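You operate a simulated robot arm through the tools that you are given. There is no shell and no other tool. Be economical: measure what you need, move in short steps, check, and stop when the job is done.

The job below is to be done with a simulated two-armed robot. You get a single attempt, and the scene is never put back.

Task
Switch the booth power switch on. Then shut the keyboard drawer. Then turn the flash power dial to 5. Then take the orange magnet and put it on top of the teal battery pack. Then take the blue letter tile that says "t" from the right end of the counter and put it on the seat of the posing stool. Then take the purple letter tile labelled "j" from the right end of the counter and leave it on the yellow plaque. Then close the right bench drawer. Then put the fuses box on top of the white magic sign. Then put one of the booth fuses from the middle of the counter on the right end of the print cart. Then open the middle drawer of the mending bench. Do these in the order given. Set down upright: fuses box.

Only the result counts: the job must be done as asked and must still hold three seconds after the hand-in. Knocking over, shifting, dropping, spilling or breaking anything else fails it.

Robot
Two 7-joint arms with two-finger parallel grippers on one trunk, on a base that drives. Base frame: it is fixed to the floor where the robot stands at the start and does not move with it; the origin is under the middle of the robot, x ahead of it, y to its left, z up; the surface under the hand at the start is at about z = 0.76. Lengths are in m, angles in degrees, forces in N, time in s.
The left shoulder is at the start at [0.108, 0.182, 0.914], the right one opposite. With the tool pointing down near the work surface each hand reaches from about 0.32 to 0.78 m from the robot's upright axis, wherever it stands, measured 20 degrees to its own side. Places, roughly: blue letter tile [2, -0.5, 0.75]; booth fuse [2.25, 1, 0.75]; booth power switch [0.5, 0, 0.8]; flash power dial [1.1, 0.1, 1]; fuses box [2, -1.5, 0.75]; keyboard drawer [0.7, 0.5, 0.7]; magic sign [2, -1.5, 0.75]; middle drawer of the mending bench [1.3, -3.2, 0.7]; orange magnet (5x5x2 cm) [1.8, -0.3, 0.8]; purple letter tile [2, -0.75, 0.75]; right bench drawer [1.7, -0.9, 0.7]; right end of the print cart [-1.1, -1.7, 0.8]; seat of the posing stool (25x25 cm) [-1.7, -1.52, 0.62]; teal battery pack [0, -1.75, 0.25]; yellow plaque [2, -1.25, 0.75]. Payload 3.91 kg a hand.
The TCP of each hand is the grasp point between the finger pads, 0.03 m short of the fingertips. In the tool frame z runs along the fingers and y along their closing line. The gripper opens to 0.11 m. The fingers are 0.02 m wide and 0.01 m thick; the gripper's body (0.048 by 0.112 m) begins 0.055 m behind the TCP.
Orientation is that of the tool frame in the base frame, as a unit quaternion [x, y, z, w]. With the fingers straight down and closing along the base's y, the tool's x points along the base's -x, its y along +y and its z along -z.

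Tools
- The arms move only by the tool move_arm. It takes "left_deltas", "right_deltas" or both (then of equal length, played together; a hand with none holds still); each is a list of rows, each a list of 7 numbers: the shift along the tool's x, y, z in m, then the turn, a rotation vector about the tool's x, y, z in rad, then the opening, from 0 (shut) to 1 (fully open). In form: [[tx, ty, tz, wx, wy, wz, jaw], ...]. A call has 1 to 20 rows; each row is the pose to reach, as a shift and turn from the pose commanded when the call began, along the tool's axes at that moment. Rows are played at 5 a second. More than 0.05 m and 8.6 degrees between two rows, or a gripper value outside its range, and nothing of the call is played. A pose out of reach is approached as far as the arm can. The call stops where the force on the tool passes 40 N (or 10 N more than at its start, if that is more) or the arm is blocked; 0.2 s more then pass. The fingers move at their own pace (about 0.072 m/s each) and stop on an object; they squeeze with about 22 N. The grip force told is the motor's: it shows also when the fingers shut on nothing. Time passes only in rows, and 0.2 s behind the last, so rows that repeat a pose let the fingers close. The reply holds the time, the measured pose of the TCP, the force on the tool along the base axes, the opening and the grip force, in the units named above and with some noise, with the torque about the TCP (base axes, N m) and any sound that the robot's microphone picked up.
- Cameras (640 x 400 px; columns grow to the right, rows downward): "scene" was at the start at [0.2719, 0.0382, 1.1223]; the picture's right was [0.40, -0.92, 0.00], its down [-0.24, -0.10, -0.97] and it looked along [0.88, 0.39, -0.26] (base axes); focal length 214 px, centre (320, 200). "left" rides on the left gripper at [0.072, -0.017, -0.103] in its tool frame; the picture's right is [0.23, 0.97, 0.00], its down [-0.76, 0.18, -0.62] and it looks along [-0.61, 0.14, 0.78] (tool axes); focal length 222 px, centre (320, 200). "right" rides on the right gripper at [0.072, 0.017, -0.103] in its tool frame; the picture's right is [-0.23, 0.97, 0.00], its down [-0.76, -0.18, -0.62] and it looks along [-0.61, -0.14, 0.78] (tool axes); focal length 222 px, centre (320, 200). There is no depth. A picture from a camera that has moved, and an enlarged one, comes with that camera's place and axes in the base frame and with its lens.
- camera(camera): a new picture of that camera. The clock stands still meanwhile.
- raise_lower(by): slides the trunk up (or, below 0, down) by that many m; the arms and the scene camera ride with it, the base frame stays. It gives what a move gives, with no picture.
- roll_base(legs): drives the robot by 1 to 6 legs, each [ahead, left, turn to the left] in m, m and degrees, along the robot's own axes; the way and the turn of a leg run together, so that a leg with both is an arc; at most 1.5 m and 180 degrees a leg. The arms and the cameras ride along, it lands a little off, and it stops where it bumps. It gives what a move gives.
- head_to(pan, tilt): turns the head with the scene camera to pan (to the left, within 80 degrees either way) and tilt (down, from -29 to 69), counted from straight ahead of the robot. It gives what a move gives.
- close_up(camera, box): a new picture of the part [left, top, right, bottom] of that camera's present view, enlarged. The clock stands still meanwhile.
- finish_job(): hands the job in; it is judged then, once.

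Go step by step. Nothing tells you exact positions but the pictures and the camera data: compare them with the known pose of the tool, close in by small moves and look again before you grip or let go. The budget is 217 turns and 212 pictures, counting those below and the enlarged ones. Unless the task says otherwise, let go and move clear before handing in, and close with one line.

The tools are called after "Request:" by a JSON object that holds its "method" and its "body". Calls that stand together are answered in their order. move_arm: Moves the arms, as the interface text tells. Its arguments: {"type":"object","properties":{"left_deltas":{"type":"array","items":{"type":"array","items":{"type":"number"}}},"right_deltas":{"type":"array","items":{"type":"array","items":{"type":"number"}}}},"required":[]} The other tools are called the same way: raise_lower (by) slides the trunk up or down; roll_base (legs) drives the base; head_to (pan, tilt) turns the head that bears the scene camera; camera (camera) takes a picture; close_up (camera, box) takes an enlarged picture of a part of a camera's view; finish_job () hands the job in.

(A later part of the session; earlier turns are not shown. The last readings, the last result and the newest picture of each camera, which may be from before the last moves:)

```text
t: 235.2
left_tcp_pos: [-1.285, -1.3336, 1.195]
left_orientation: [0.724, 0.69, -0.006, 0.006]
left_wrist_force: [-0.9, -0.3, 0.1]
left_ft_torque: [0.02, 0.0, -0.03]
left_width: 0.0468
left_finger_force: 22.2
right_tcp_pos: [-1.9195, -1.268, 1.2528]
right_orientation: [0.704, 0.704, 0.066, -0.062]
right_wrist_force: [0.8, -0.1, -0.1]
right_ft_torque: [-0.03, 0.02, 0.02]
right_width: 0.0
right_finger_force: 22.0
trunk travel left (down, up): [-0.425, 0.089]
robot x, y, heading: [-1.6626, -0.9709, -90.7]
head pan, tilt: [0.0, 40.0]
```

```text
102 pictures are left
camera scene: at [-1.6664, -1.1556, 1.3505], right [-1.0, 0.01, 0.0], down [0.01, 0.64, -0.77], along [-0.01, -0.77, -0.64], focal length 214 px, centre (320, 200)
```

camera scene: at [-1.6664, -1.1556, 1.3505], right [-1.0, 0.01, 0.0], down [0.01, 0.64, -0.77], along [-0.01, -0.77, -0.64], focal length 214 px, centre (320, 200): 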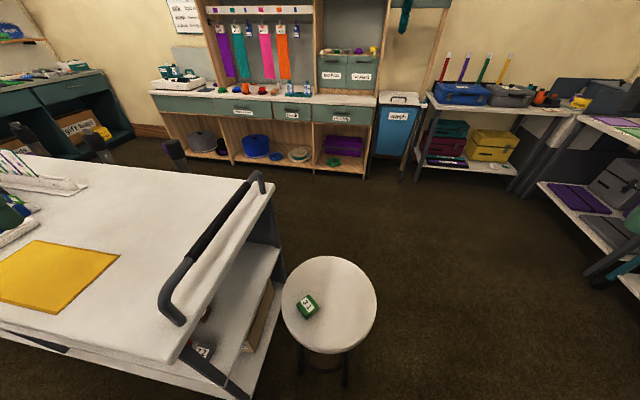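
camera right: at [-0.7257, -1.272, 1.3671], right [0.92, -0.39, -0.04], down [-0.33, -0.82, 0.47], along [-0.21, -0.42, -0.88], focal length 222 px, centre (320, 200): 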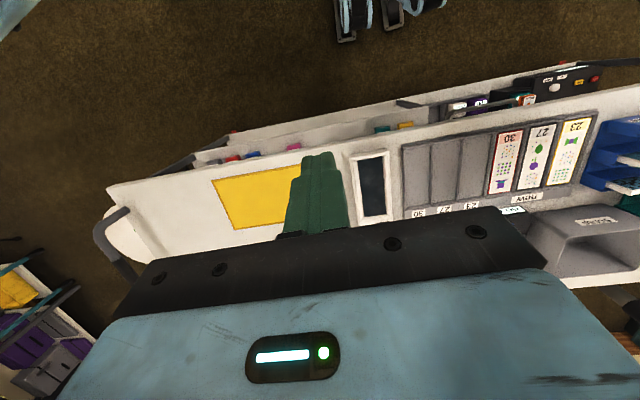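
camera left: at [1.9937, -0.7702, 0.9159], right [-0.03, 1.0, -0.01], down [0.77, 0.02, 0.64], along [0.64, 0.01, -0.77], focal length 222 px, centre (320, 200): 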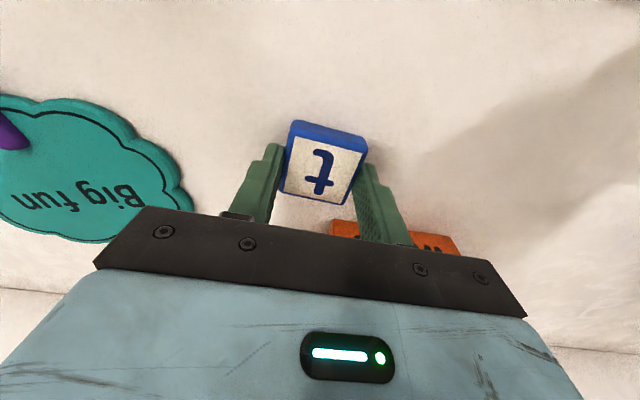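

The stool seat is in view with a green box on it; the right side of the seat is free. I'll bring the left hand over the seat and shift the right hand out.

Request:
{"method": "move_arm", "body": {"left_deltas": [[-0.01, -0.045, 0, 0, 0, 0, 0], [-0.02, -0.09, 0, 0, 0, 0, 0], [-0.03, -0.135, 0, 0, 0, 0, 0], [-0.04, -0.18, 0, 0, 0, 0, 0], [-0.05, -0.225, 0, 0, 0, 0, 0], [-0.06, -0.27, 0, 0, 0, 0, 0], [-0.07, -0.315, 0, 0, 0, 0, 0], [-0.08, -0.36, 0, 0, 0, 0, 0], [-0.08, -0.4, 0, 0, 0, 0, 0]], "right_deltas": [[0, -0.03, 0, 0, 0, 0, 0], [0, -0.06, 0, 0, 0, 0, 0], [0, -0.09, 0, 0, 0, 0, 0], [0, -0.12, 0, 0, 0, 0, 0], [0, -0.12, 0, 0, 0, 0, 0], [0, -0.12, 0, 0, 0, 0, 0], [0, -0.12, 0, 0, 0, 0, 0], [0, -0.12, 0, 0, 0, 0, 0], [0, -0.12, 0, 0, 0, 0, 0]]}}

Request:
{"method": "raise_lower", "body": {"by": -0.25}}

Request:
{"method": "camera", "body": {"camera": "left"}}

Request:
{"method": "camera", "body": {"camera": "scene"}}

```text
t: 237.2
left_tcp_pos: [-1.5453, -1.3767, 1.1952]
left_orientation: [0.723, 0.691, -0.006, 0.007]
left_wrist_force: [-0.1, 0.0, -0.4]
left_ft_torque: [-0.02, 0.02, -0.03]
left_width: 0.0468
left_finger_force: 22.1
left hand out of reach, approached as far as the arm can: row 6, 7, 8, 9
right_tcp_pos: [-2.0076, -1.2886, 1.2197]
right_orientation: [0.704, 0.705, 0.066, -0.061]
right_wrist_force: [0.0, -0.2, 0.3]
right_ft_torque: [-0.02, 0.0, -0.04]
right_width: 0.0
right_finger_force: 22.0
right hand out of reach, approached as far as the arm can: row 2, 3, 4, 5, 6, 7, 8, 9
trunk travel left (down, up): [-0.425, 0.089]
robot x, y, heading: [-1.6638, -0.9685, -90.6]
head pan, tilt: [0.0, 40.0]
```

```text
t: 239.7
left_tcp_pos: [-1.5439, -1.3736, 0.9562]
left_orientation: [0.724, 0.69, -0.007, 0.008]
left_wrist_force: [0.6, 0.5, 0.2]
left_ft_torque: [0.03, 0.0, -0.02]
left_width: 0.0467
left_finger_force: 21.7
right_tcp_pos: [-2.0085, -1.3447, 0.8935]
right_orientation: [0.688, 0.688, 0.166, -0.159]
right_wrist_force: [-1.1, 0.0, -0.2]
right_ft_torque: [0.01, 0.0, 0.0]
right_width: 0.0
right_finger_force: 22.1
trunk travel left (down, up): [-0.175, 0.339]
robot x, y, heading: [-1.6638, -0.9663, -90.8]
head pan, tilt: [0.0, 40.0]
```

```text
101 pictures are left
camera left: at [-1.5573, -1.2974, 1.0587], right [0.98, 0.18, 0.0], down [0.14, -0.76, 0.64], along [0.11, -0.63, -0.77], focal length 222 px, centre (320, 200)
```

left: 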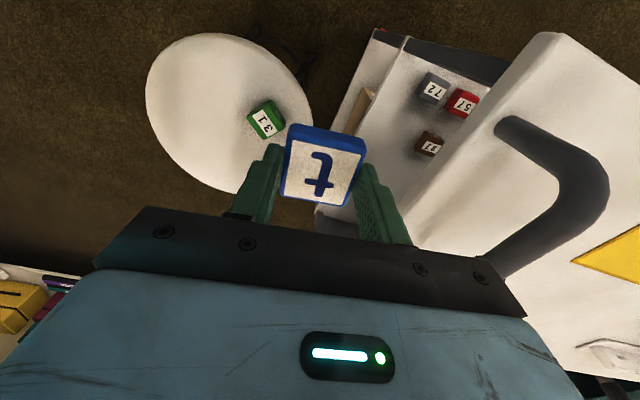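

```text
100 pictures are left
camera scene: at [-1.6674, -1.2402, 1.0828], right [-1.0, 0.01, 0.0], down [0.01, 0.64, -0.77], along [-0.01, -0.77, -0.64], focal length 214 px, centre (320, 200)
```

scene: 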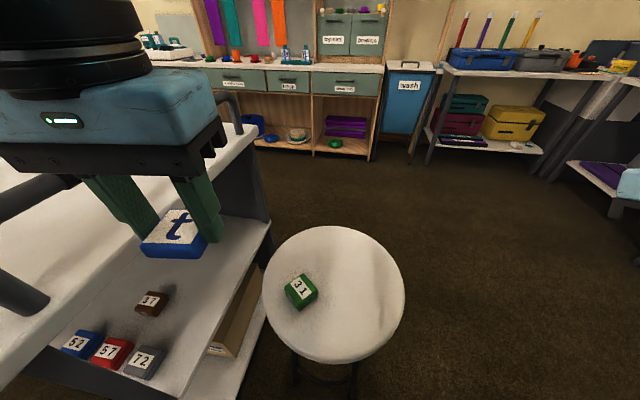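

The seat is at (−1.697, −1.459, z≈0.652), the green box at its left. I'll move the tile over the free right part at (−1.74, −1.455).

Request:
{"method": "move_arm", "body": {"left_deltas": [[-0.02, -0.04, 0.02, 0, 0, 0, 0], [-0.04, -0.08, 0.04, 0, 0, 0, 0], [-0.06, -0.12, 0.07, 0, 0, 0, 0], [-0.08, -0.16, 0.1, 0, 0, 0, 0], [-0.09, -0.192, 0.13, 0, 0, 0, 0], [-0.09, -0.192, 0.17, 0, 0, 0, 0], [-0.09, -0.192, 0.21, 0, 0, 0, 0]]}}

Request:
{"method": "camera", "body": {"camera": "left"}}

Request:
{"method": "camera", "body": {"camera": "scene"}}

```text
refused: row 3 steps farther than a row can; nothing moved
```

```text
99 pictures are left
camera left: at [-1.5573, -1.2974, 1.0587], right [0.98, 0.18, 0.0], down [0.14, -0.76, 0.64], along [0.11, -0.63, -0.77], focal length 222 px, centre (320, 200)
```

left: 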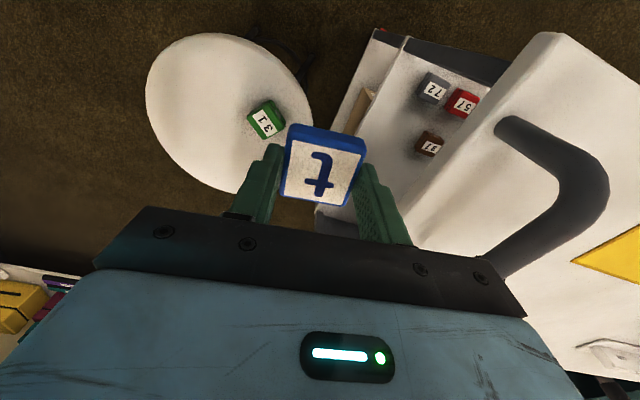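

```text
98 pictures are left
camera scene: at [-1.6674, -1.2402, 1.0828], right [-1.0, 0.01, 0.0], down [0.01, 0.64, -0.77], along [-0.01, -0.77, -0.64], focal length 214 px, centre (320, 200)
```

scene: 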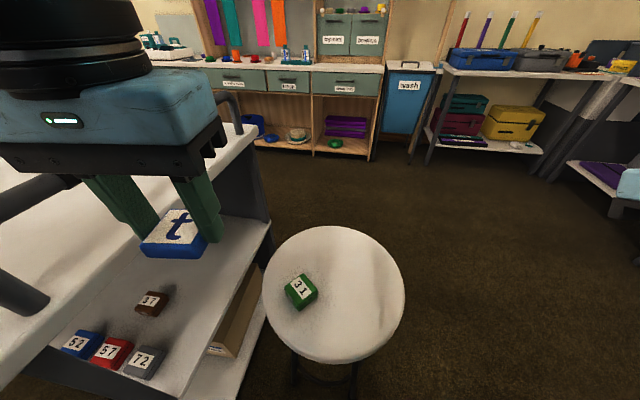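

I'll use smaller rows (and stop asking for pictures with unsure moves).

Request:
{"method": "move_arm", "body": {"left_deltas": [[-0.015, -0.035, 0.01, 0, 0, 0, 0], [-0.03, -0.07, 0.03, 0, 0, 0, 0], [-0.045, -0.1, 0.05, 0, 0, 0, 0], [-0.06, -0.13, 0.08, 0, 0, 0, 0], [-0.075, -0.16, 0.1, 0, 0, 0, 0], [-0.09, -0.192, 0.12, 0, 0, 0, 0], [-0.09, -0.192, 0.165, 0, 0, 0, 0], [-0.09, -0.192, 0.205, 0, 0, 0, 0]]}}

Request:
{"method": "camera", "body": {"camera": "left"}}

Request:
{"method": "camera", "body": {"camera": "scene"}}

```text
t: 241.7
left_tcp_pos: [-1.5647, -1.4662, 0.8028]
left_orientation: [0.717, 0.694, -0.054, 0.033]
left_wrist_force: [0.5, -0.3, -0.4]
left_ft_torque: [0.04, 0.02, 0.0]
left_width: 0.0469
left_finger_force: 22.0
left hand out of reach, approached as far as the arm can: row 1, 2, 3, 4, 5, 6, 7, 8
right_tcp_pos: [-2.0109, -1.3395, 0.8941]
right_orientation: [0.688, 0.69, 0.165, -0.154]
right_wrist_force: [-0.2, 0.2, 0.6]
right_ft_torque: [0.02, -0.03, 0.0]
right_width: 0.0
right_finger_force: 22.6
trunk travel left (down, up): [-0.175, 0.339]
robot x, y, heading: [-1.6616, -0.9727, -90.9]
head pan, tilt: [0.0, 40.0]
stopped in row 8 (left hand): the arm was blocked; the commanded pose is now the measured one
```

```text
97 pictures are left
camera left: at [-1.5737, -1.3807, 0.8975], right [0.98, 0.19, -0.06], down [0.17, -0.69, 0.71], along [0.1, -0.7, -0.7], focal length 222 px, centre (320, 200)
```

left: 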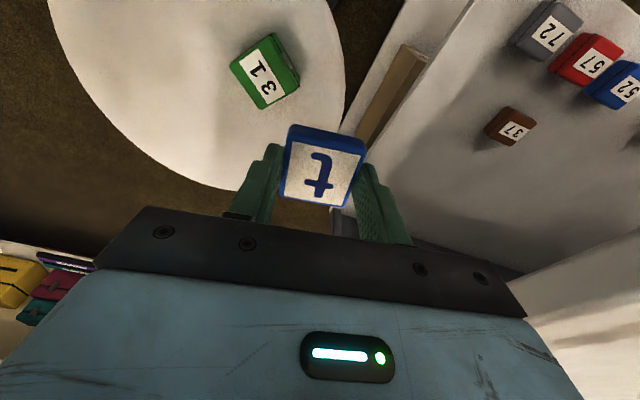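

```text
96 pictures are left
camera scene: at [-1.67, -1.233, 1.0847], right [-1.0, 0.01, 0.0], down [0.01, 0.64, -0.77], along [-0.01, -0.77, -0.64], focal length 214 px, centre (320, 200)
```

scene: 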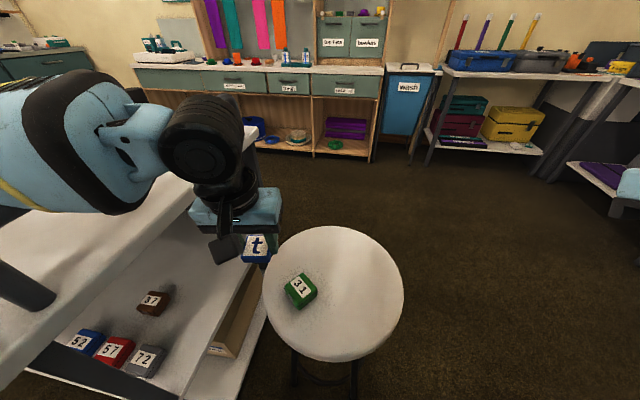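

The left arm can't cross over that far; instead I'll move the base 0.18 m to the right so the hand comes over the seat.

Request:
{"method": "move_arm", "body": {"left_deltas": [[0, 0, -0.02, 0, 0, 0, 0], [0, 0, -0.04, 0, 0, 0, 0]]}}

Request:
{"method": "roll_base", "body": {"legs": [[0, -0.18, 0]]}}

Request:
{"method": "camera", "body": {"camera": "scene"}}

```text
t: 242.3
left_tcp_pos: [-1.5571, -1.4659, 0.8278]
left_orientation: [0.718, 0.695, -0.041, 0.024]
left_wrist_force: [-0.5, 0.7, -0.6]
left_ft_torque: [0.02, -0.01, 0.0]
left_width: 0.0466
left_finger_force: 21.6
right_tcp_pos: [-2.0087, -1.3446, 0.8922]
right_orientation: [0.688, 0.689, 0.166, -0.159]
right_wrist_force: [-0.8, -0.2, 0.3]
right_ft_torque: [-0.03, 0.0, -0.02]
right_width: 0.0
right_finger_force: 22.1
trunk travel left (down, up): [-0.175, 0.339]
robot x, y, heading: [-1.6647, -0.9696, -90.8]
head pan, tilt: [0.0, 40.0]
```

```text
t: 244.5
left_tcp_pos: [-1.7354, -1.4639, 0.8289]
left_orientation: [0.72, 0.692, -0.043, 0.024]
left_wrist_force: [-0.1, -0.3, -1.0]
left_ft_torque: [0.05, 0.01, 0.0]
left_width: 0.0466
left_finger_force: 22.1
right_tcp_pos: [-2.1848, -1.341, 0.8916]
right_orientation: [0.689, 0.687, 0.165, -0.157]
right_wrist_force: [-1.2, 0.5, 0.6]
right_ft_torque: [-0.02, -0.02, 0.0]
right_width: 0.0
right_finger_force: 21.9
trunk travel left (down, up): [-0.175, 0.339]
robot x, y, heading: [-1.839, -0.9682, -90.7]
head pan, tilt: [0.0, 40.0]
```

```text
95 pictures are left
camera scene: at [-1.8438, -1.2387, 1.0826], right [-1.0, 0.02, 0.0], down [0.01, 0.64, -0.77], along [-0.01, -0.77, -0.64], focal length 214 px, centre (320, 200)
```

scene: 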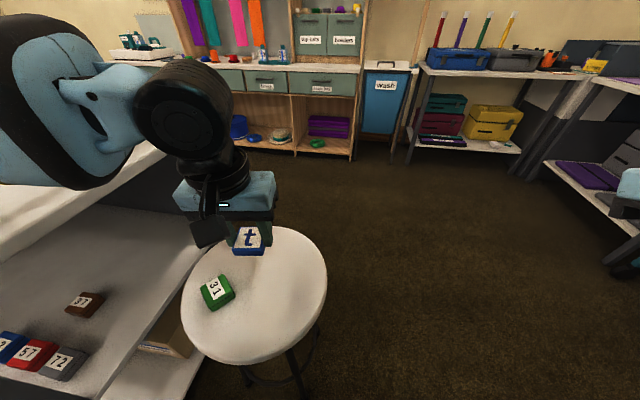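

Over the seat's free side. I'll straighten the slight tilt and lower the tile.

Request:
{"method": "move_arm", "body": {"left_deltas": [[0, 0, 0.02, -0.012, 0.048, 0, 0], [0.003, 0.001, 0.05, -0.025, 0.095, 0, 0], [0.007, 0.002, 0.08, -0.025, 0.095, 0, 0], [0.01, 0.003, 0.11, -0.025, 0.095, 0, 0]]}}

Request:
{"method": "close_up", "body": {"camera": "scene", "box": [150, 180, 350, 380]}}

Request:
{"method": "camera", "body": {"camera": "left"}}

```text
t: 245.5
left_tcp_pos: [-1.7303, -1.4647, 0.7198]
left_orientation: [0.72, 0.694, 0.0, 0.0]
left_wrist_force: [0.7, 0.6, -0.2]
left_ft_torque: [0.01, 0.02, -0.04]
left_width: 0.0468
left_finger_force: 22.6
left hand out of reach, approached as far as the arm can: row 2, 3, 4
right_tcp_pos: [-2.1852, -1.3413, 0.8934]
right_orientation: [0.689, 0.687, 0.166, -0.158]
right_wrist_force: [0.1, 0.4, 0.2]
right_ft_torque: [0.01, -0.01, -0.01]
right_width: 0.0002
right_finger_force: 22.2
trunk travel left (down, up): [-0.175, 0.339]
robot x, y, heading: [-1.8362, -0.9676, -91.0]
head pan, tilt: [0.0, 40.0]
```

```text
2.00 times, centred on (250, 280) of scene
camera zoom: at [-1.8436, -1.2388, 1.0826], right [-1.0, 0.02, 0.0], down [0.01, 0.64, -0.77], along [-0.01, -0.77, -0.64], focal length 429 px, centre (460, 40)
```

zoom: 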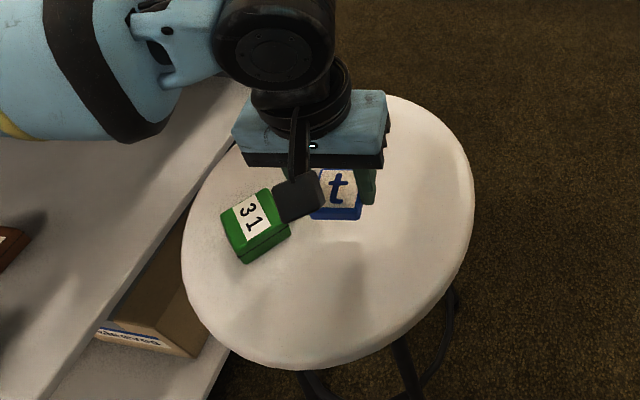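

```text
93 pictures are left
camera left: at [-1.7431, -1.3916, 0.8237], right [0.98, 0.19, 0.0], down [0.15, -0.77, 0.62], along [0.12, -0.61, -0.78], focal length 222 px, centre (320, 200)
```

left: 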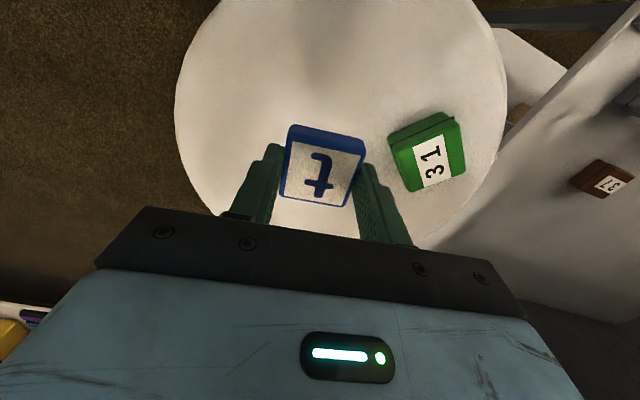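

The tile hangs just over the seat, near the green box. I'll shift 12 mm away from the box and lower to contact.

Request:
{"method": "move_arm", "body": {"left_deltas": [[0.01, -0.012, 0, 0, 0, 0, 0], [0.01, -0.012, 0.015, 0, 0, 0, 0], [0.01, -0.012, 0.022, 0, 0, 0, 0], [0.01, -0.012, 0.028, 0, 0, 0, 0], [0.01, -0.012, 0.034, 0, 0, 0, 0], [0.01, -0.012, 0.04, 0, 0, 0, 0]]}}

Request:
{"method": "camera", "body": {"camera": "left"}}

Request:
{"method": "close_up", "body": {"camera": "scene", "box": [180, 200, 300, 320]}}

```text
t: 246.9
left_tcp_pos: [-1.7333, -1.462, 0.6991]
left_orientation: [0.719, 0.694, -0.009, 0.011]
left_wrist_force: [-0.9, -0.7, -0.4]
left_ft_torque: [-0.02, 0.0, 0.01]
left_width: 0.0469
left_finger_force: 21.8
left hand out of reach, approached as far as the arm can: row 1, 2, 3, 4, 5, 6
right_tcp_pos: [-2.1859, -1.34, 0.8936]
right_orientation: [0.689, 0.688, 0.166, -0.156]
right_wrist_force: [-1.0, -0.1, -0.7]
right_ft_torque: [0.02, -0.02, -0.01]
right_width: 0.0
right_finger_force: 21.7
trunk travel left (down, up): [-0.175, 0.339]
robot x, y, heading: [-1.8345, -0.9638, -90.8]
head pan, tilt: [0.0, 40.0]
```

```text
92 pictures are left
camera left: at [-1.7479, -1.3848, 0.8006], right [0.98, 0.19, 0.0], down [0.15, -0.75, 0.64], along [0.12, -0.63, -0.76], focal length 222 px, centre (320, 200)
```

left: 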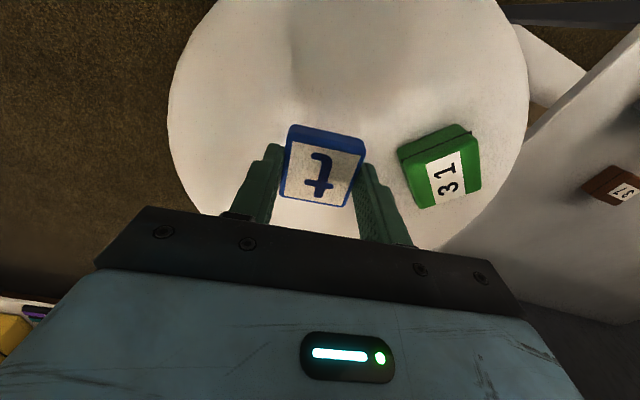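

```text
3.33 times, centred on (240, 260) of scene
camera zoom: at [-1.8452, -1.2368, 1.0845], right [-1.0, 0.02, 0.0], down [0.01, 0.64, -0.77], along [-0.01, -0.77, -0.64], focal length 715 px, centre (587, 0)
```

zoom: 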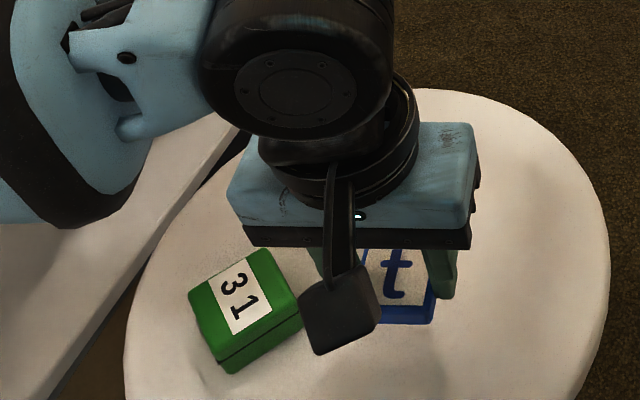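

The arm is at its limit, so I'll lower the last few millimetres with the trunk.

Request:
{"method": "raise_lower", "body": {"by": -0.007}}

```text
t: 247.5
left_tcp_pos: [-1.734, -1.4649, 0.7019]
left_orientation: [0.718, 0.695, -0.017, 0.02]
left_wrist_force: [0.3, -0.3, 0.2]
left_ft_torque: [0.0, 0.01, 0.02]
left_width: 0.0468
left_finger_force: 22.1
right_tcp_pos: [-2.1867, -1.3382, 0.8886]
right_orientation: [0.689, 0.689, 0.165, -0.153]
right_wrist_force: [-0.2, 0.6, 0.9]
right_ft_torque: [0.01, -0.01, 0.0]
right_width: 0.0002
right_finger_force: 22.1
trunk travel left (down, up): [-0.168, 0.346]
robot x, y, heading: [-1.839, -0.9664, -91.0]
head pan, tilt: [0.0, 40.0]
```

I'll lift the hand, lower the trunk 0.08 for better posture, and come down again.

Request:
{"method": "move_arm", "body": {"left_deltas": [[0, 0, -0.04, 0, 0, 0, 0], [0, 0, -0.08, 0, 0, 0, 0], [0, 0, -0.1, 0, 0, 0, 0]]}}

Request:
{"method": "raise_lower", "body": {"by": -0.1}}

```text
t: 248.3
left_tcp_pos: [-1.7335, -1.4586, 0.7773]
left_orientation: [0.72, 0.694, 0.001, -0.001]
left_wrist_force: [0.3, -0.2, 0.3]
left_ft_torque: [0.02, 0.01, 0.01]
left_width: 0.047
left_finger_force: 21.8
right_tcp_pos: [-2.1842, -1.3417, 0.8847]
right_orientation: [0.69, 0.687, 0.167, -0.156]
right_wrist_force: [-0.5, -0.9, -0.3]
right_ft_torque: [-0.04, 0.0, -0.04]
right_width: 0.0002
right_finger_force: 22.2
trunk travel left (down, up): [-0.168, 0.346]
robot x, y, heading: [-1.8438, -0.9681, -91.1]
head pan, tilt: [0.0, 40.0]
```

```text
t: 249.6
left_tcp_pos: [-1.7349, -1.4561, 0.6787]
left_orientation: [0.721, 0.693, 0.0, 0.0]
left_wrist_force: [0.3, -0.1, 0.4]
left_ft_torque: [-0.02, -0.03, 0.0]
left_width: 0.0469
left_finger_force: 22.7
right_tcp_pos: [-2.1828, -1.3679, 0.7505]
right_orientation: [0.682, 0.679, 0.198, -0.186]
right_wrist_force: [0.8, 0.2, 0.5]
right_ft_torque: [-0.02, -0.03, -0.02]
right_width: 0.0002
right_finger_force: 22.1
trunk travel left (down, up): [-0.068, 0.446]
robot x, y, heading: [-1.8365, -0.9712, -91.1]
head pan, tilt: [0.0, 40.0]
```

No contact yet at 0.679, so the seat is lower than I figured. I continue down in small steps.

Request:
{"method": "move_arm", "body": {"left_deltas": [[0, 0, 0.006, 0, 0, 0, 0], [0, 0, 0.011, 0, 0, 0, 0], [0, 0, 0.016, 0, 0, 0, 0], [0, 0, 0.021, 0, 0, 0, 0], [0, 0, 0.026, 0, 0, 0, 0], [0, 0, 0.03, 0, 0, 0, 0]]}}

Request:
{"method": "camera", "body": {"camera": "left"}}

Request:
{"method": "camera", "body": {"camera": "scene"}}

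```text
t: 251.0
left_tcp_pos: [-1.7384, -1.4553, 0.6535]
left_orientation: [0.721, 0.693, -0.002, 0.007]
left_wrist_force: [-0.1, 0.5, -1.0]
left_ft_torque: [0.03, 0.03, 0.0]
left_width: 0.0468
left_finger_force: 22.2
right_tcp_pos: [-2.1874, -1.3667, 0.7515]
right_orientation: [0.682, 0.68, 0.199, -0.183]
right_wrist_force: [-0.1, 0.1, 0.1]
right_ft_torque: [-0.02, -0.01, -0.02]
right_width: 0.0001
right_finger_force: 21.3
trunk travel left (down, up): [-0.068, 0.446]
robot x, y, heading: [-1.8377, -0.9717, -91.0]
head pan, tilt: [0.0, 40.0]
```

```text
90 pictures are left
camera left: at [-1.7516, -1.3808, 0.7575], right [0.98, 0.19, 0.0], down [0.14, -0.76, 0.63], along [0.12, -0.62, -0.77], focal length 222 px, centre (320, 200)
```

left: 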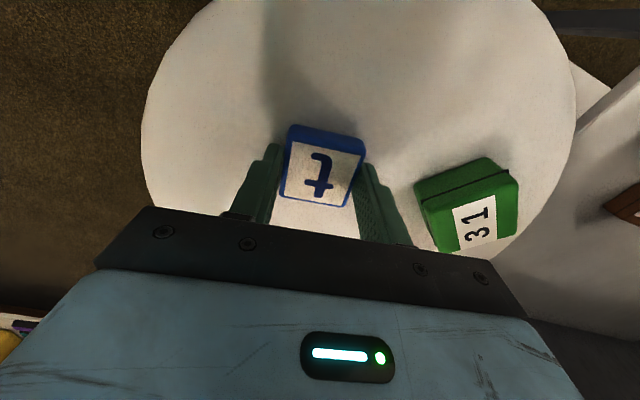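

```text
89 pictures are left
camera scene: at [-1.8481, -1.2804, 0.9577], right [-1.0, 0.02, 0.0], down [0.01, 0.64, -0.77], along [-0.01, -0.77, -0.64], focal length 214 px, centre (320, 200)
```

scene: 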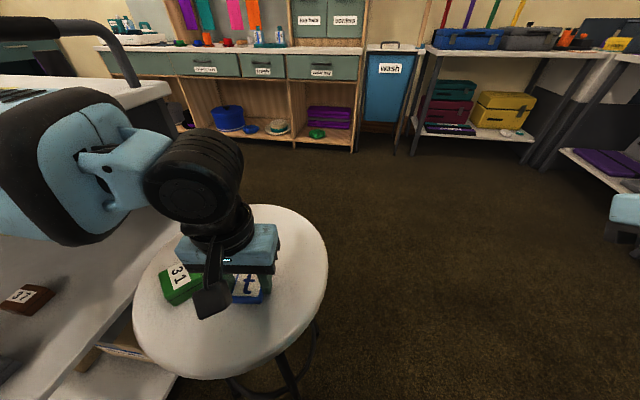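

Still hovering; seat probably at 0.60–0.62. Continue.

Request:
{"method": "move_arm", "body": {"left_deltas": [[0, 0, 0.005, 0, 0, 0, 0], [0, 0, 0.01, 0, 0, 0, 0], [0, 0, 0.015, 0, 0, 0, 0], [0, 0, 0.02, 0, 0, 0, 0], [0, 0, 0.025, 0, 0, 0, 0], [0, 0, 0.03, 0, 0, 0, 0], [0, 0, 0.035, 0, 0, 0, 0]]}}

Request:
{"method": "close_up", "body": {"camera": "scene", "box": [120, 200, 340, 360]}}

```text
t: 251.8
left_tcp_pos: [-1.7394, -1.4569, 0.6507]
left_orientation: [0.722, 0.692, -0.01, 0.016]
left_wrist_force: [-1.1, -0.4, -1.3]
left_ft_torque: [0.02, 0.01, 0.02]
left_width: 0.047
left_finger_force: 21.6
right_tcp_pos: [-2.1863, -1.3645, 0.7507]
right_orientation: [0.683, 0.679, 0.199, -0.182]
right_wrist_force: [0.0, -0.7, -0.2]
right_ft_torque: [-0.01, -0.01, -0.01]
right_width: 0.0001
right_finger_force: 22.1
trunk travel left (down, up): [-0.068, 0.446]
robot x, y, heading: [-1.8384, -0.9662, -91.1]
head pan, tilt: [0.0, 40.0]
stopped in row 3 (left hand): the force on the tool passed its limit at 52 N (the readings are from after the stop); the commanded pose is now the measured one
```

```text
2.50 times, centred on (230, 280) of scene
camera zoom: at [-1.8499, -1.2784, 0.9572], right [-1.0, 0.02, -0.01], down [0.02, 0.64, -0.77], along [-0.01, -0.77, -0.64], focal length 536 px, centre (545, 0)
```

zoom: 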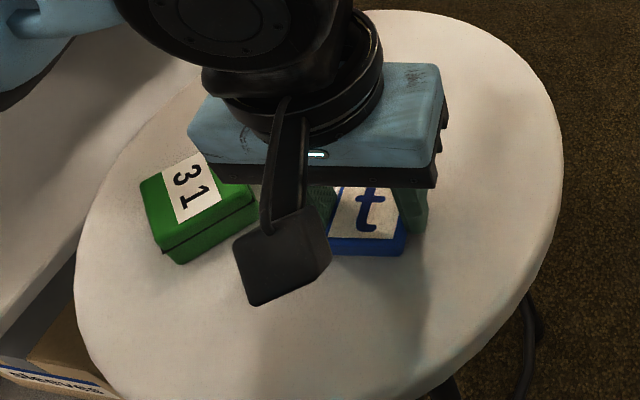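

Contact made; the tile is on the seat. I'll open and lift.

Request:
{"method": "move_arm", "body": {"left_deltas": [[0, 0, -0.001, 0, 0, 0, 0.3], [0, 0, -0.001, 0, 0, 0, 0.6], [0, 0, -0.001, 0, 0, 0, 0.65], [0, 0, -0.04, 0, 0, 0, 0.65], [0, 0, -0.08, 0, 0, 0, 0.65], [0, 0, -0.12, 0, 0, 0, 0.65]]}}

Request:
{"method": "camera", "body": {"camera": "left"}}

```text
t: 253.2
left_tcp_pos: [-1.735, -1.4551, 0.7657]
left_orientation: [0.721, 0.693, -0.008, 0.008]
left_wrist_force: [0.4, 0.5, 0.1]
left_ft_torque: [0.01, 0.02, -0.02]
left_width: 0.0713
left_finger_force: 0.1
right_tcp_pos: [-2.1843, -1.367, 0.7502]
right_orientation: [0.681, 0.68, 0.199, -0.187]
right_wrist_force: [-0.6, -0.1, 0.2]
right_ft_torque: [0.02, -0.01, 0.0]
right_width: 0.0001
right_finger_force: 22.2
trunk travel left (down, up): [-0.068, 0.446]
robot x, y, heading: [-1.8396, -0.9708, -90.8]
head pan, tilt: [0.0, 40.0]
```

```text
87 pictures are left
camera left: at [-1.7482, -1.3792, 0.8687], right [0.98, 0.19, -0.01], down [0.15, -0.75, 0.64], along [0.12, -0.63, -0.77], focal length 222 px, centre (320, 200)
```

left: 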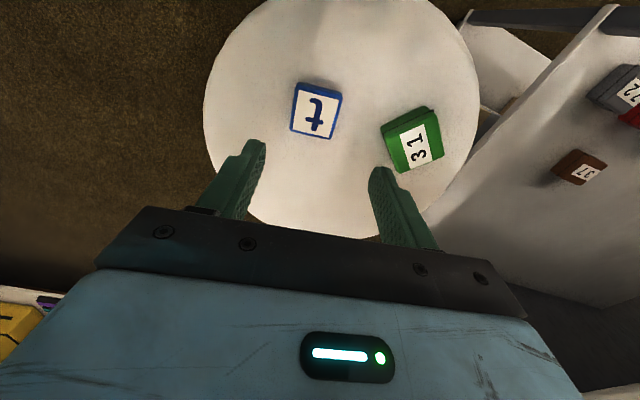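

Tile t rests on the stool. I raise, tuck the arms and go back along the same corridor to the counter for tile j.

Request:
{"method": "raise_lower", "body": {"by": 0.35}}

Request:
{"method": "move_arm", "body": {"left_deltas": [[0.015, 0.04, -0.02, 0, 0, 0, 0.3], [0.03, 0.08, -0.04, 0, 0, 0, 0], [0.045, 0.12, -0.06, 0, 0, 0, 0], [0.06, 0.16, -0.07, 0, 0, 0, 0], [0.075, 0.2, -0.07, 0, 0, 0, 0], [0.09, 0.24, -0.07, 0, 0, 0, 0], [0.1, 0.27, -0.07, 0, 0, 0, 0]]}}

Request:
{"method": "roll_base", "body": {"legs": [[0, 0, -10], [-0.149, 0.927, 0]]}}

```text
t: 256.6
left_tcp_pos: [-1.7333, -1.3636, 1.2534]
left_orientation: [0.706, 0.68, -0.137, 0.138]
left_wrist_force: [0.1, 0.1, -0.1]
left_ft_torque: [0.0, 0.0, -0.05]
left_width: 0.0717
left_finger_force: 0.1
right_tcp_pos: [-2.1846, -1.3678, 1.0993]
right_orientation: [0.682, 0.679, 0.198, -0.188]
right_wrist_force: [0.1, 0.3, -0.3]
right_ft_torque: [-0.01, -0.03, -0.01]
right_width: 0.0
right_finger_force: 21.7
trunk travel left (down, up): [-0.418, 0.096]
robot x, y, heading: [-1.8381, -0.9706, -91.0]
head pan, tilt: [0.0, 40.0]
```

```text
t: 258.2
left_tcp_pos: [-1.456, -1.2553, 1.2793]
left_orientation: [0.707, 0.68, -0.139, 0.138]
left_wrist_force: [-0.4, -0.1, 0.6]
left_ft_torque: [-0.01, 0.0, -0.03]
left_width: 0.0002
left_finger_force: 21.9
right_tcp_pos: [-2.1829, -1.3689, 1.1008]
right_orientation: [0.682, 0.679, 0.198, -0.188]
right_wrist_force: [0.2, -0.6, -0.3]
right_ft_torque: [0.01, 0.05, 0.03]
right_width: 0.0
right_finger_force: 22.0
trunk travel left (down, up): [-0.418, 0.096]
robot x, y, heading: [-1.8428, -0.9687, -91.2]
head pan, tilt: [0.0, 40.0]
```

```text
t: 267.4
left_tcp_pos: [-0.5763, -1.3695, 1.2801]
left_orientation: [0.771, 0.607, -0.151, 0.123]
left_wrist_force: [0.6, 0.2, 0.4]
left_ft_torque: [-0.02, 0.01, -0.02]
left_width: 0.0002
left_finger_force: 21.6
right_tcp_pos: [-1.3095, -1.3368, 1.1006]
right_orientation: [0.746, 0.607, 0.216, -0.166]
right_wrist_force: [0.3, -0.2, -0.3]
right_ft_torque: [0.01, -0.01, 0.0]
right_width: 0.0003
right_finger_force: 22.2
trunk travel left (down, up): [-0.418, 0.096]
robot x, y, heading: [-0.8919, -1.0151, -102.5]
head pan, tilt: [0.0, 40.0]
```

Request:
{"method": "roll_base", "body": {"legs": [[-0.22, 1.067, 0], [-0.211, 0.721, 0], [0, 0, 72]]}}

Request:
{"method": "head_to", "body": {"pan": 10, "tilt": 35}}

Request:
{"method": "camera", "body": {"camera": "scene"}}

```text
t: 286.9
left_tcp_pos: [1.4336, -0.8269, 1.2794]
left_orientation: [0.283, 0.939, -0.052, 0.188]
left_wrist_force: [0.1, 0.2, 0.1]
left_ft_torque: [0.02, 0.0, 0.03]
left_width: 0.0
left_finger_force: 21.9
right_tcp_pos: [1.1525, -1.5035, 1.1017]
right_orientation: [0.262, 0.926, 0.082, -0.259]
right_wrist_force: [-0.1, 0.3, -0.5]
right_ft_torque: [-0.04, 0.01, 0.0]
right_width: 0.0
right_finger_force: 22.3
trunk travel left (down, up): [-0.418, 0.096]
robot x, y, heading: [0.9912, -0.9995, -32.2]
head pan, tilt: [0.0, 40.0]
```

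```text
t: 287.6
left_tcp_pos: [1.4341, -0.8256, 1.2803]
left_orientation: [0.284, 0.939, -0.053, 0.188]
left_wrist_force: [-0.2, 0.5, 0.3]
left_ft_torque: [0.01, 0.01, 0.01]
left_width: 0.0001
left_finger_force: 22.3
right_tcp_pos: [1.1525, -1.5044, 1.0993]
right_orientation: [0.263, 0.926, 0.082, -0.259]
right_wrist_force: [0.3, 0.2, 0.1]
right_ft_torque: [0.03, 0.02, 0.03]
right_width: 0.0
right_finger_force: 22.0
trunk travel left (down, up): [-0.418, 0.096]
robot x, y, heading: [0.9901, -1.0004, -32.4]
head pan, tilt: [10.0, 35.0]
```

```text
86 pictures are left
camera scene: at [1.1611, -1.0915, 1.3496], right [-0.38, -0.92, 0.0], down [-0.53, 0.22, -0.82], along [0.76, -0.31, -0.57], focal length 214 px, centre (320, 200)
```

scene: 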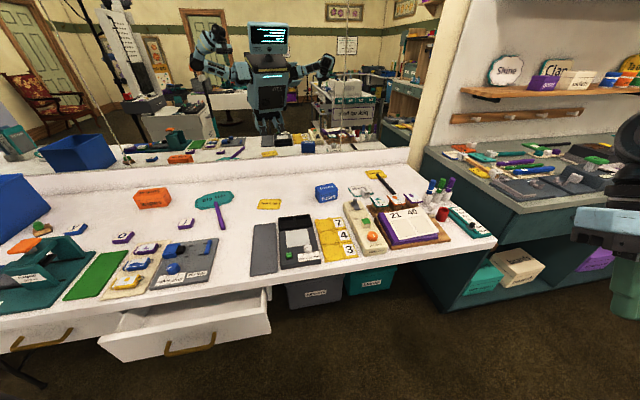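

Back at the counter. I'll move in to (1.23, −1.0), lower the trunk, and bring the left hand upright above tile j.

Request:
{"method": "roll_base", "body": {"legs": [[0.2, 0.129, 0]]}}

Request:
{"method": "raise_lower", "body": {"by": -0.19}}

Request:
{"method": "move_arm", "body": {"left_deltas": [[-0.01, 0.01, 0.02, 0, 0.1, 0, 0.3], [-0.035, 0.027, 0.045, 0, 0.2, 0, 0.6], [-0.06, 0.045, 0.075, 0, 0.3, 0, 0.7], [-0.085, 0.065, 0.105, 0, 0.39, 0, 0.7], [-0.11, 0.085, 0.135, 0, 0.39, 0, 0.7], [-0.135, 0.105, 0.165, 0, 0.39, 0, 0.7], [-0.16, 0.122, 0.195, 0, 0.39, 0, 0.7], [-0.1787, 0.137, 0.227, 0, 0.39, 0, 0.7]]}}

Request:
{"method": "camera", "body": {"camera": "left"}}

```text
t: 289.4
left_tcp_pos: [1.6735, -0.8282, 1.2812]
left_orientation: [0.285, 0.938, -0.053, 0.188]
left_wrist_force: [-0.3, 0.7, 0.6]
left_ft_torque: [-0.03, 0.02, -0.02]
left_width: 0.0001
left_finger_force: 22.0
right_tcp_pos: [1.3931, -1.5072, 1.1009]
right_orientation: [0.264, 0.925, 0.082, -0.26]
right_wrist_force: [0.4, 0.2, 0.0]
right_ft_torque: [-0.01, 0.04, -0.01]
right_width: 0.0
right_finger_force: 22.4
trunk travel left (down, up): [-0.418, 0.096]
robot x, y, heading: [1.2331, -1.0038, -32.5]
head pan, tilt: [10.0, 35.0]
```

```text
t: 291.5
left_tcp_pos: [1.675, -0.8279, 1.0903]
left_orientation: [0.284, 0.939, -0.054, 0.188]
left_wrist_force: [-0.3, 0.4, 0.4]
left_ft_torque: [-0.03, -0.01, 0.01]
left_width: 0.0001
left_finger_force: 21.9
right_tcp_pos: [1.3926, -1.5069, 0.9116]
right_orientation: [0.264, 0.925, 0.082, -0.26]
right_wrist_force: [0.2, 0.0, 0.3]
right_ft_torque: [0.01, -0.04, -0.02]
right_width: 0.0002
right_finger_force: 21.8
trunk travel left (down, up): [-0.228, 0.286]
robot x, y, heading: [1.2267, -1.008, -32.4]
head pan, tilt: [10.0, 35.0]
```

```text
t: 293.3
left_tcp_pos: [1.9624, -0.8548, 0.948]
left_orientation: [0.288, 0.957, 0.004, 0.002]
left_wrist_force: [-0.9, 0.2, -0.2]
left_ft_torque: [-0.03, 0.02, 0.0]
left_width: 0.077
left_finger_force: 0.0
right_tcp_pos: [1.3931, -1.5078, 0.9101]
right_orientation: [0.264, 0.925, 0.082, -0.261]
right_wrist_force: [0.4, -0.3, -0.4]
right_ft_torque: [0.01, 0.03, 0.0]
right_width: 0.0002
right_finger_force: 22.2
trunk travel left (down, up): [-0.228, 0.286]
robot x, y, heading: [1.2334, -1.0045, -32.3]
head pan, tilt: [10.0, 35.0]
```

```text
85 pictures are left
camera left: at [1.8928, -0.8289, 1.0517], right [0.35, 0.94, 0.01], down [0.73, -0.28, 0.63], along [0.59, -0.22, -0.78], focal length 222 px, centre (320, 200)
```

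left: 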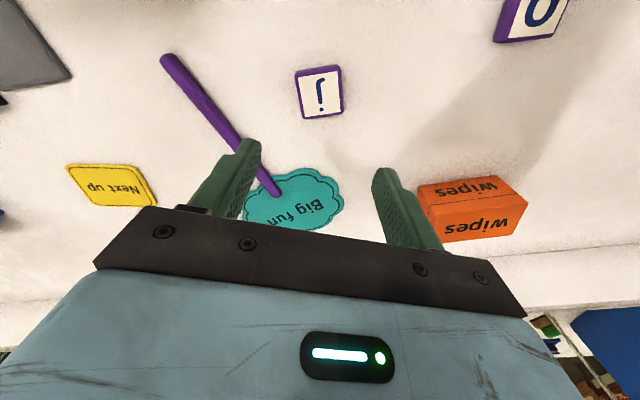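

Tile j is at (1.9495, −0.849), yaw −14°. I align, descend and grip.

Request:
{"method": "move_arm", "body": {"left_deltas": [[0.014, -0.002, 0.02, 0, 0, -0.12, 0.7], [0.014, -0.002, 0.05, 0, 0, -0.24, 0.7], [0.014, -0.002, 0.08, 0, 0, -0.34, 0.7], [0.014, -0.002, 0.1, 0, 0, -0.34, 0.7]]}}

Request:
{"method": "camera", "body": {"camera": "left"}}

```text
t: 294.3
left_tcp_pos: [1.9497, -0.8476, 0.8496]
left_orientation: [0.123, 0.992, 0.002, 0.003]
left_wrist_force: [-0.8, 0.2, 0.5]
left_ft_torque: [0.0, -0.01, -0.02]
left_width: 0.077
left_finger_force: 0.1
right_tcp_pos: [1.3932, -1.5064, 0.9104]
right_orientation: [0.264, 0.926, 0.082, -0.259]
right_wrist_force: [0.2, 0.2, 0.5]
right_ft_torque: [-0.02, -0.03, 0.01]
right_width: 0.0
right_finger_force: 22.1
trunk travel left (down, up): [-0.228, 0.286]
robot x, y, heading: [1.2315, -1.0032, -32.4]
head pan, tilt: [10.0, 35.0]
```

```text
84 pictures are left
camera left: at [1.8753, -0.8469, 0.9529], right [0.02, 1.0, 0.0], down [0.78, -0.01, 0.63], along [0.63, -0.01, -0.78], focal length 222 px, centre (320, 200)
```

left: 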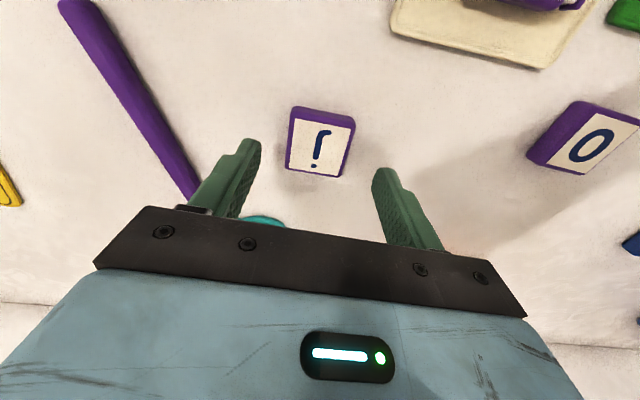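

Centred. Down and close.

Request:
{"method": "move_arm", "body": {"left_deltas": [[0, -0.001, 0.015, 0, 0, 0, 0.7], [0, -0.001, 0.028, 0, 0, 0, 0.7], [0, -0.001, 0.036, 0, 0, 0, 0.7], [0, -0.001, 0.036, 0, 0, 0, 0.4], [0, -0.001, 0.036, 0, 0, 0, 0], [0, -0.001, 0.036, 0, 0, 0, 0], [0, -0.001, 0, 0, 0, 0, 0], [0, -0.001, -0.04, 0, 0, 0, 0]]}}

Request:
{"method": "camera", "body": {"camera": "left"}}

Request:
{"method": "camera", "body": {"camera": "scene"}}

```text
t: 296.1
left_tcp_pos: [1.9476, -0.8486, 0.8902]
left_orientation: [0.123, 0.992, 0.002, 0.002]
left_wrist_force: [0.4, 0.7, -0.8]
left_ft_torque: [-0.01, -0.03, 0.03]
left_width: 0.047
left_finger_force: 21.7
right_tcp_pos: [1.3922, -1.5063, 0.9102]
right_orientation: [0.263, 0.926, 0.081, -0.26]
right_wrist_force: [-0.1, -0.2, 0.4]
right_ft_torque: [-0.02, -0.04, -0.05]
right_width: 0.0002
right_finger_force: 21.8
trunk travel left (down, up): [-0.228, 0.286]
robot x, y, heading: [1.2277, -1.0035, -32.5]
head pan, tilt: [10.0, 35.0]
```

```text
83 pictures are left
camera left: at [1.8741, -0.8475, 0.9935], right [0.02, 1.0, 0.0], down [0.78, -0.02, 0.63], along [0.63, -0.01, -0.78], focal length 222 px, centre (320, 200)
```

left: 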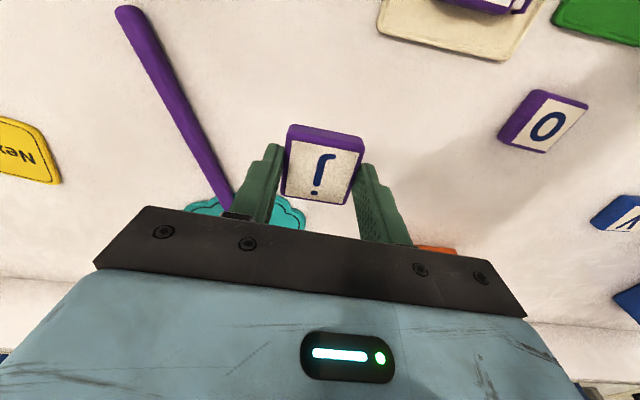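

```text
82 pictures are left
camera scene: at [1.4527, -1.1263, 1.15], right [-0.38, -0.92, 0.0], down [-0.53, 0.22, -0.82], along [0.76, -0.31, -0.57], focal length 214 px, centre (320, 200)
```

scene: 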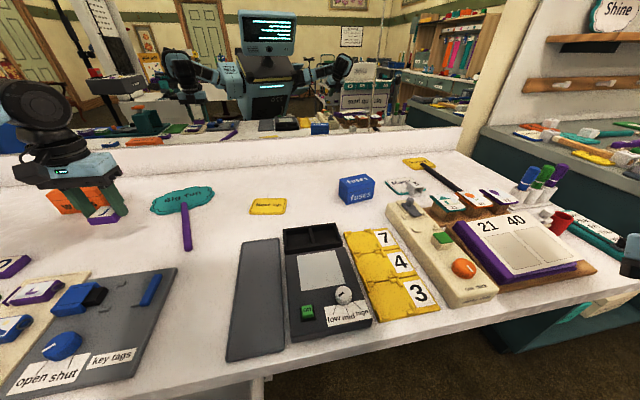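

Tile j is held. The "Next up" plaque triangulates to (1.965, −1.176). I'll carry the tile over it.

Request:
{"method": "move_arm", "body": {"left_deltas": [[-0.012, -0.04, 0, 0, 0, 0, 0], [-0.024, -0.08, 0, 0, 0, 0, 0], [-0.036, -0.12, 0, 0, 0, 0, 0], [-0.048, -0.16, 0, 0, 0, 0, 0], [-0.06, -0.2, 0, 0, 0, 0, 0], [-0.072, -0.24, 0, 0, 0, 0, 0], [-0.084, -0.28, 0, 0, 0, 0, 0], [-0.096, -0.313, 0, 0, 0, 0, 0]]}}

Request:
{"method": "camera", "body": {"camera": "left"}}

Request:
{"method": "close_up", "body": {"camera": "scene", "box": [200, 140, 360, 240]}}

```text
t: 297.9
left_tcp_pos: [1.9638, -1.0993, 0.8877]
left_orientation: [0.122, 0.993, 0.002, 0.003]
left_wrist_force: [0.0, 0.3, -0.6]
left_ft_torque: [0.01, 0.03, 0.0]
left_width: 0.047
left_finger_force: 21.7
left hand out of reach, approached as far as the arm can: row 7, 8
right_tcp_pos: [1.3938, -1.5069, 0.911]
right_orientation: [0.263, 0.925, 0.082, -0.261]
right_wrist_force: [0.3, -0.5, -0.3]
right_ft_torque: [0.04, -0.03, -0.03]
right_width: 0.0
right_finger_force: 22.0
trunk travel left (down, up): [-0.228, 0.286]
robot x, y, heading: [1.2322, -0.9999, -32.3]
head pan, tilt: [10.0, 35.0]
```

```text
81 pictures are left
camera left: at [1.8903, -1.0984, 0.9915], right [0.02, 1.0, 0.0], down [0.78, -0.01, 0.63], along [0.63, -0.01, -0.78], focal length 222 px, centre (320, 200)
```

left: 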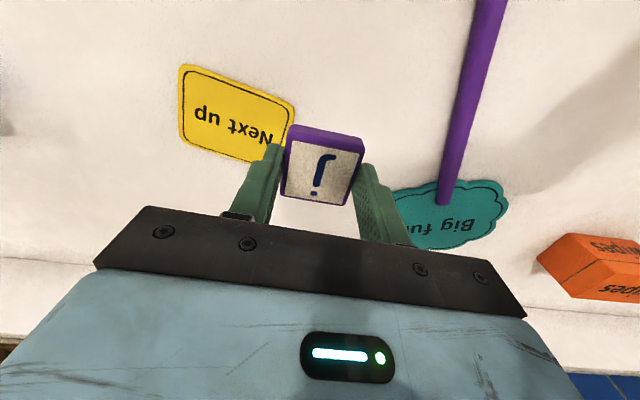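

```text
4.00 times, centred on (280, 190) of scene
camera zoom: at [1.454, -1.1262, 1.1497], right [-0.38, -0.92, 0.0], down [-0.53, 0.22, -0.82], along [0.76, -0.31, -0.57], focal length 858 px, centre (480, 240)
```

zoom: 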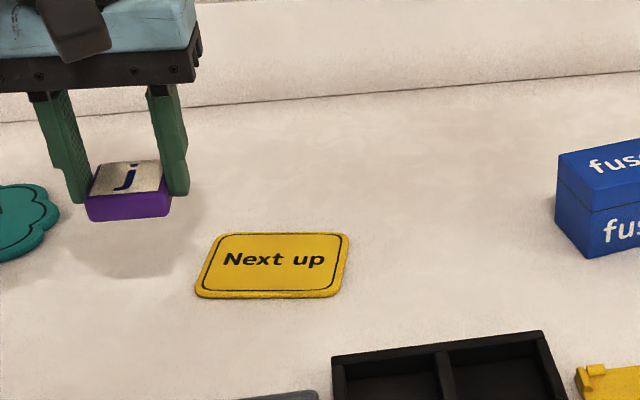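

The arm can't cross further right; I'll shift the base by 0.077 m in −y so the tile comes over the plaque.

Request:
{"method": "roll_base", "body": {"legs": [[0.041, -0.065, 0]]}}

Request:
{"method": "camera", "body": {"camera": "left"}}

Request:
{"method": "close_up", "body": {"camera": "scene", "box": [200, 140, 360, 240]}}

```text
t: 299.1
left_tcp_pos: [1.9638, -1.1736, 0.8885]
left_orientation: [0.122, 0.992, 0.002, 0.003]
left_wrist_force: [0.4, -1.2, -1.0]
left_ft_torque: [0.01, 0.0, 0.02]
left_width: 0.0469
left_finger_force: 22.1
right_tcp_pos: [1.3946, -1.5816, 0.9102]
right_orientation: [0.262, 0.926, 0.082, -0.26]
right_wrist_force: [0.0, -0.8, -0.1]
right_ft_torque: [0.01, 0.02, -0.01]
right_width: 0.0
right_finger_force: 22.2
trunk travel left (down, up): [-0.228, 0.286]
robot x, y, heading: [1.2338, -1.0785, -32.4]
head pan, tilt: [10.0, 35.0]
```

```text
79 pictures are left
camera left: at [1.8897, -1.1728, 0.9922], right [0.02, 1.0, 0.0], down [0.78, -0.01, 0.63], along [0.63, -0.01, -0.78], focal length 222 px, centre (320, 200)
```

left: 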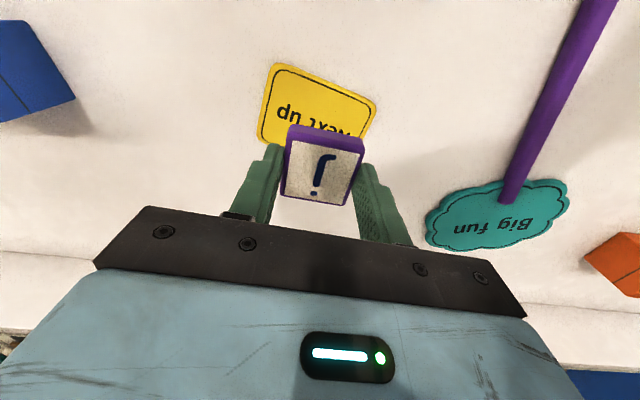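

```text
4.00 times, centred on (280, 190) of scene
camera zoom: at [1.4535, -1.2012, 1.1499], right [-0.38, -0.92, 0.0], down [-0.53, 0.22, -0.82], along [0.76, -0.31, -0.57], focal length 858 px, centre (480, 240)
```

zoom: 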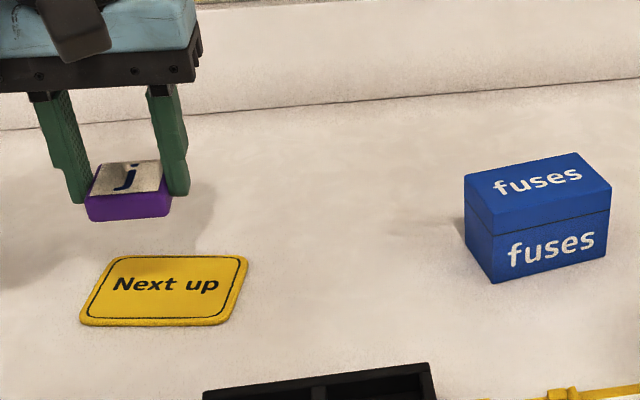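

I'll shift slightly and lower onto the plaque.

Request:
{"method": "move_arm", "body": {"left_deltas": [[0.008, 0.007, 0.02, 0, 0, 0, 0], [0.008, 0.007, 0.045, 0, 0, 0, 0], [0.008, 0.007, 0.056, 0, 0, 0, 0], [0.008, 0.007, 0.061, 0, 0, 0, 0], [0.008, 0.007, 0.065, 0, 0, 0, 0], [0.008, 0.007, 0.069, 0, 0, 0, 0]]}}

Request:
{"method": "camera", "body": {"camera": "left"}}

Request:
{"method": "close_up", "body": {"camera": "scene", "box": [180, 140, 340, 240]}}

```text
t: 300.5
left_tcp_pos: [1.9579, -1.1657, 0.8198]
left_orientation: [0.122, 0.993, 0.002, 0.004]
left_wrist_force: [-0.1, 0.4, 0.0]
left_ft_torque: [0.02, -0.04, 0.01]
left_width: 0.0467
left_finger_force: 22.6
right_tcp_pos: [1.3941, -1.5802, 0.9107]
right_orientation: [0.263, 0.926, 0.082, -0.259]
right_wrist_force: [0.1, -0.5, 0.1]
right_ft_torque: [0.04, 0.03, 0.01]
right_width: 0.0
right_finger_force: 22.2
trunk travel left (down, up): [-0.228, 0.286]
robot x, y, heading: [1.2353, -1.0767, -32.5]
head pan, tilt: [10.0, 35.0]
```

```text
77 pictures are left
camera left: at [1.8834, -1.1638, 0.9232], right [0.01, 1.0, 0.0], down [0.78, -0.01, 0.63], along [0.63, -0.01, -0.78], focal length 222 px, centre (320, 200)
```

left: 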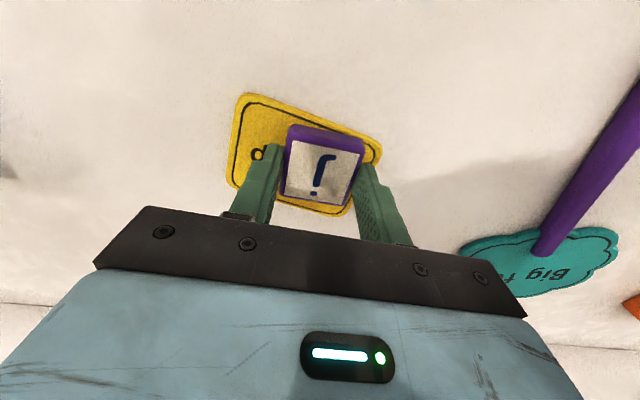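

```text
4.00 times, centred on (260, 190) of scene
camera zoom: at [1.4535, -1.2007, 1.1499], right [-0.38, -0.92, 0.0], down [-0.53, 0.22, -0.82], along [0.76, -0.31, -0.57], focal length 858 px, centre (560, 240)
```

zoom: 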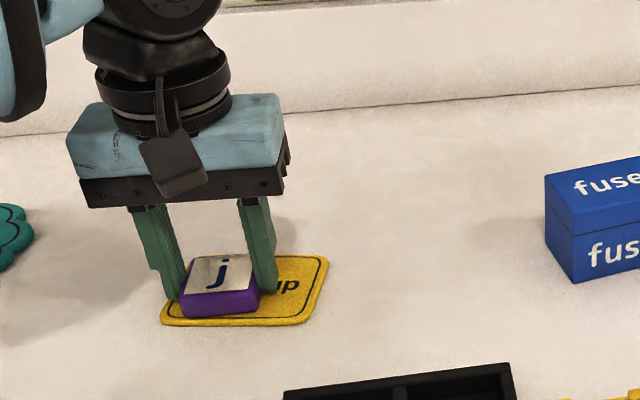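

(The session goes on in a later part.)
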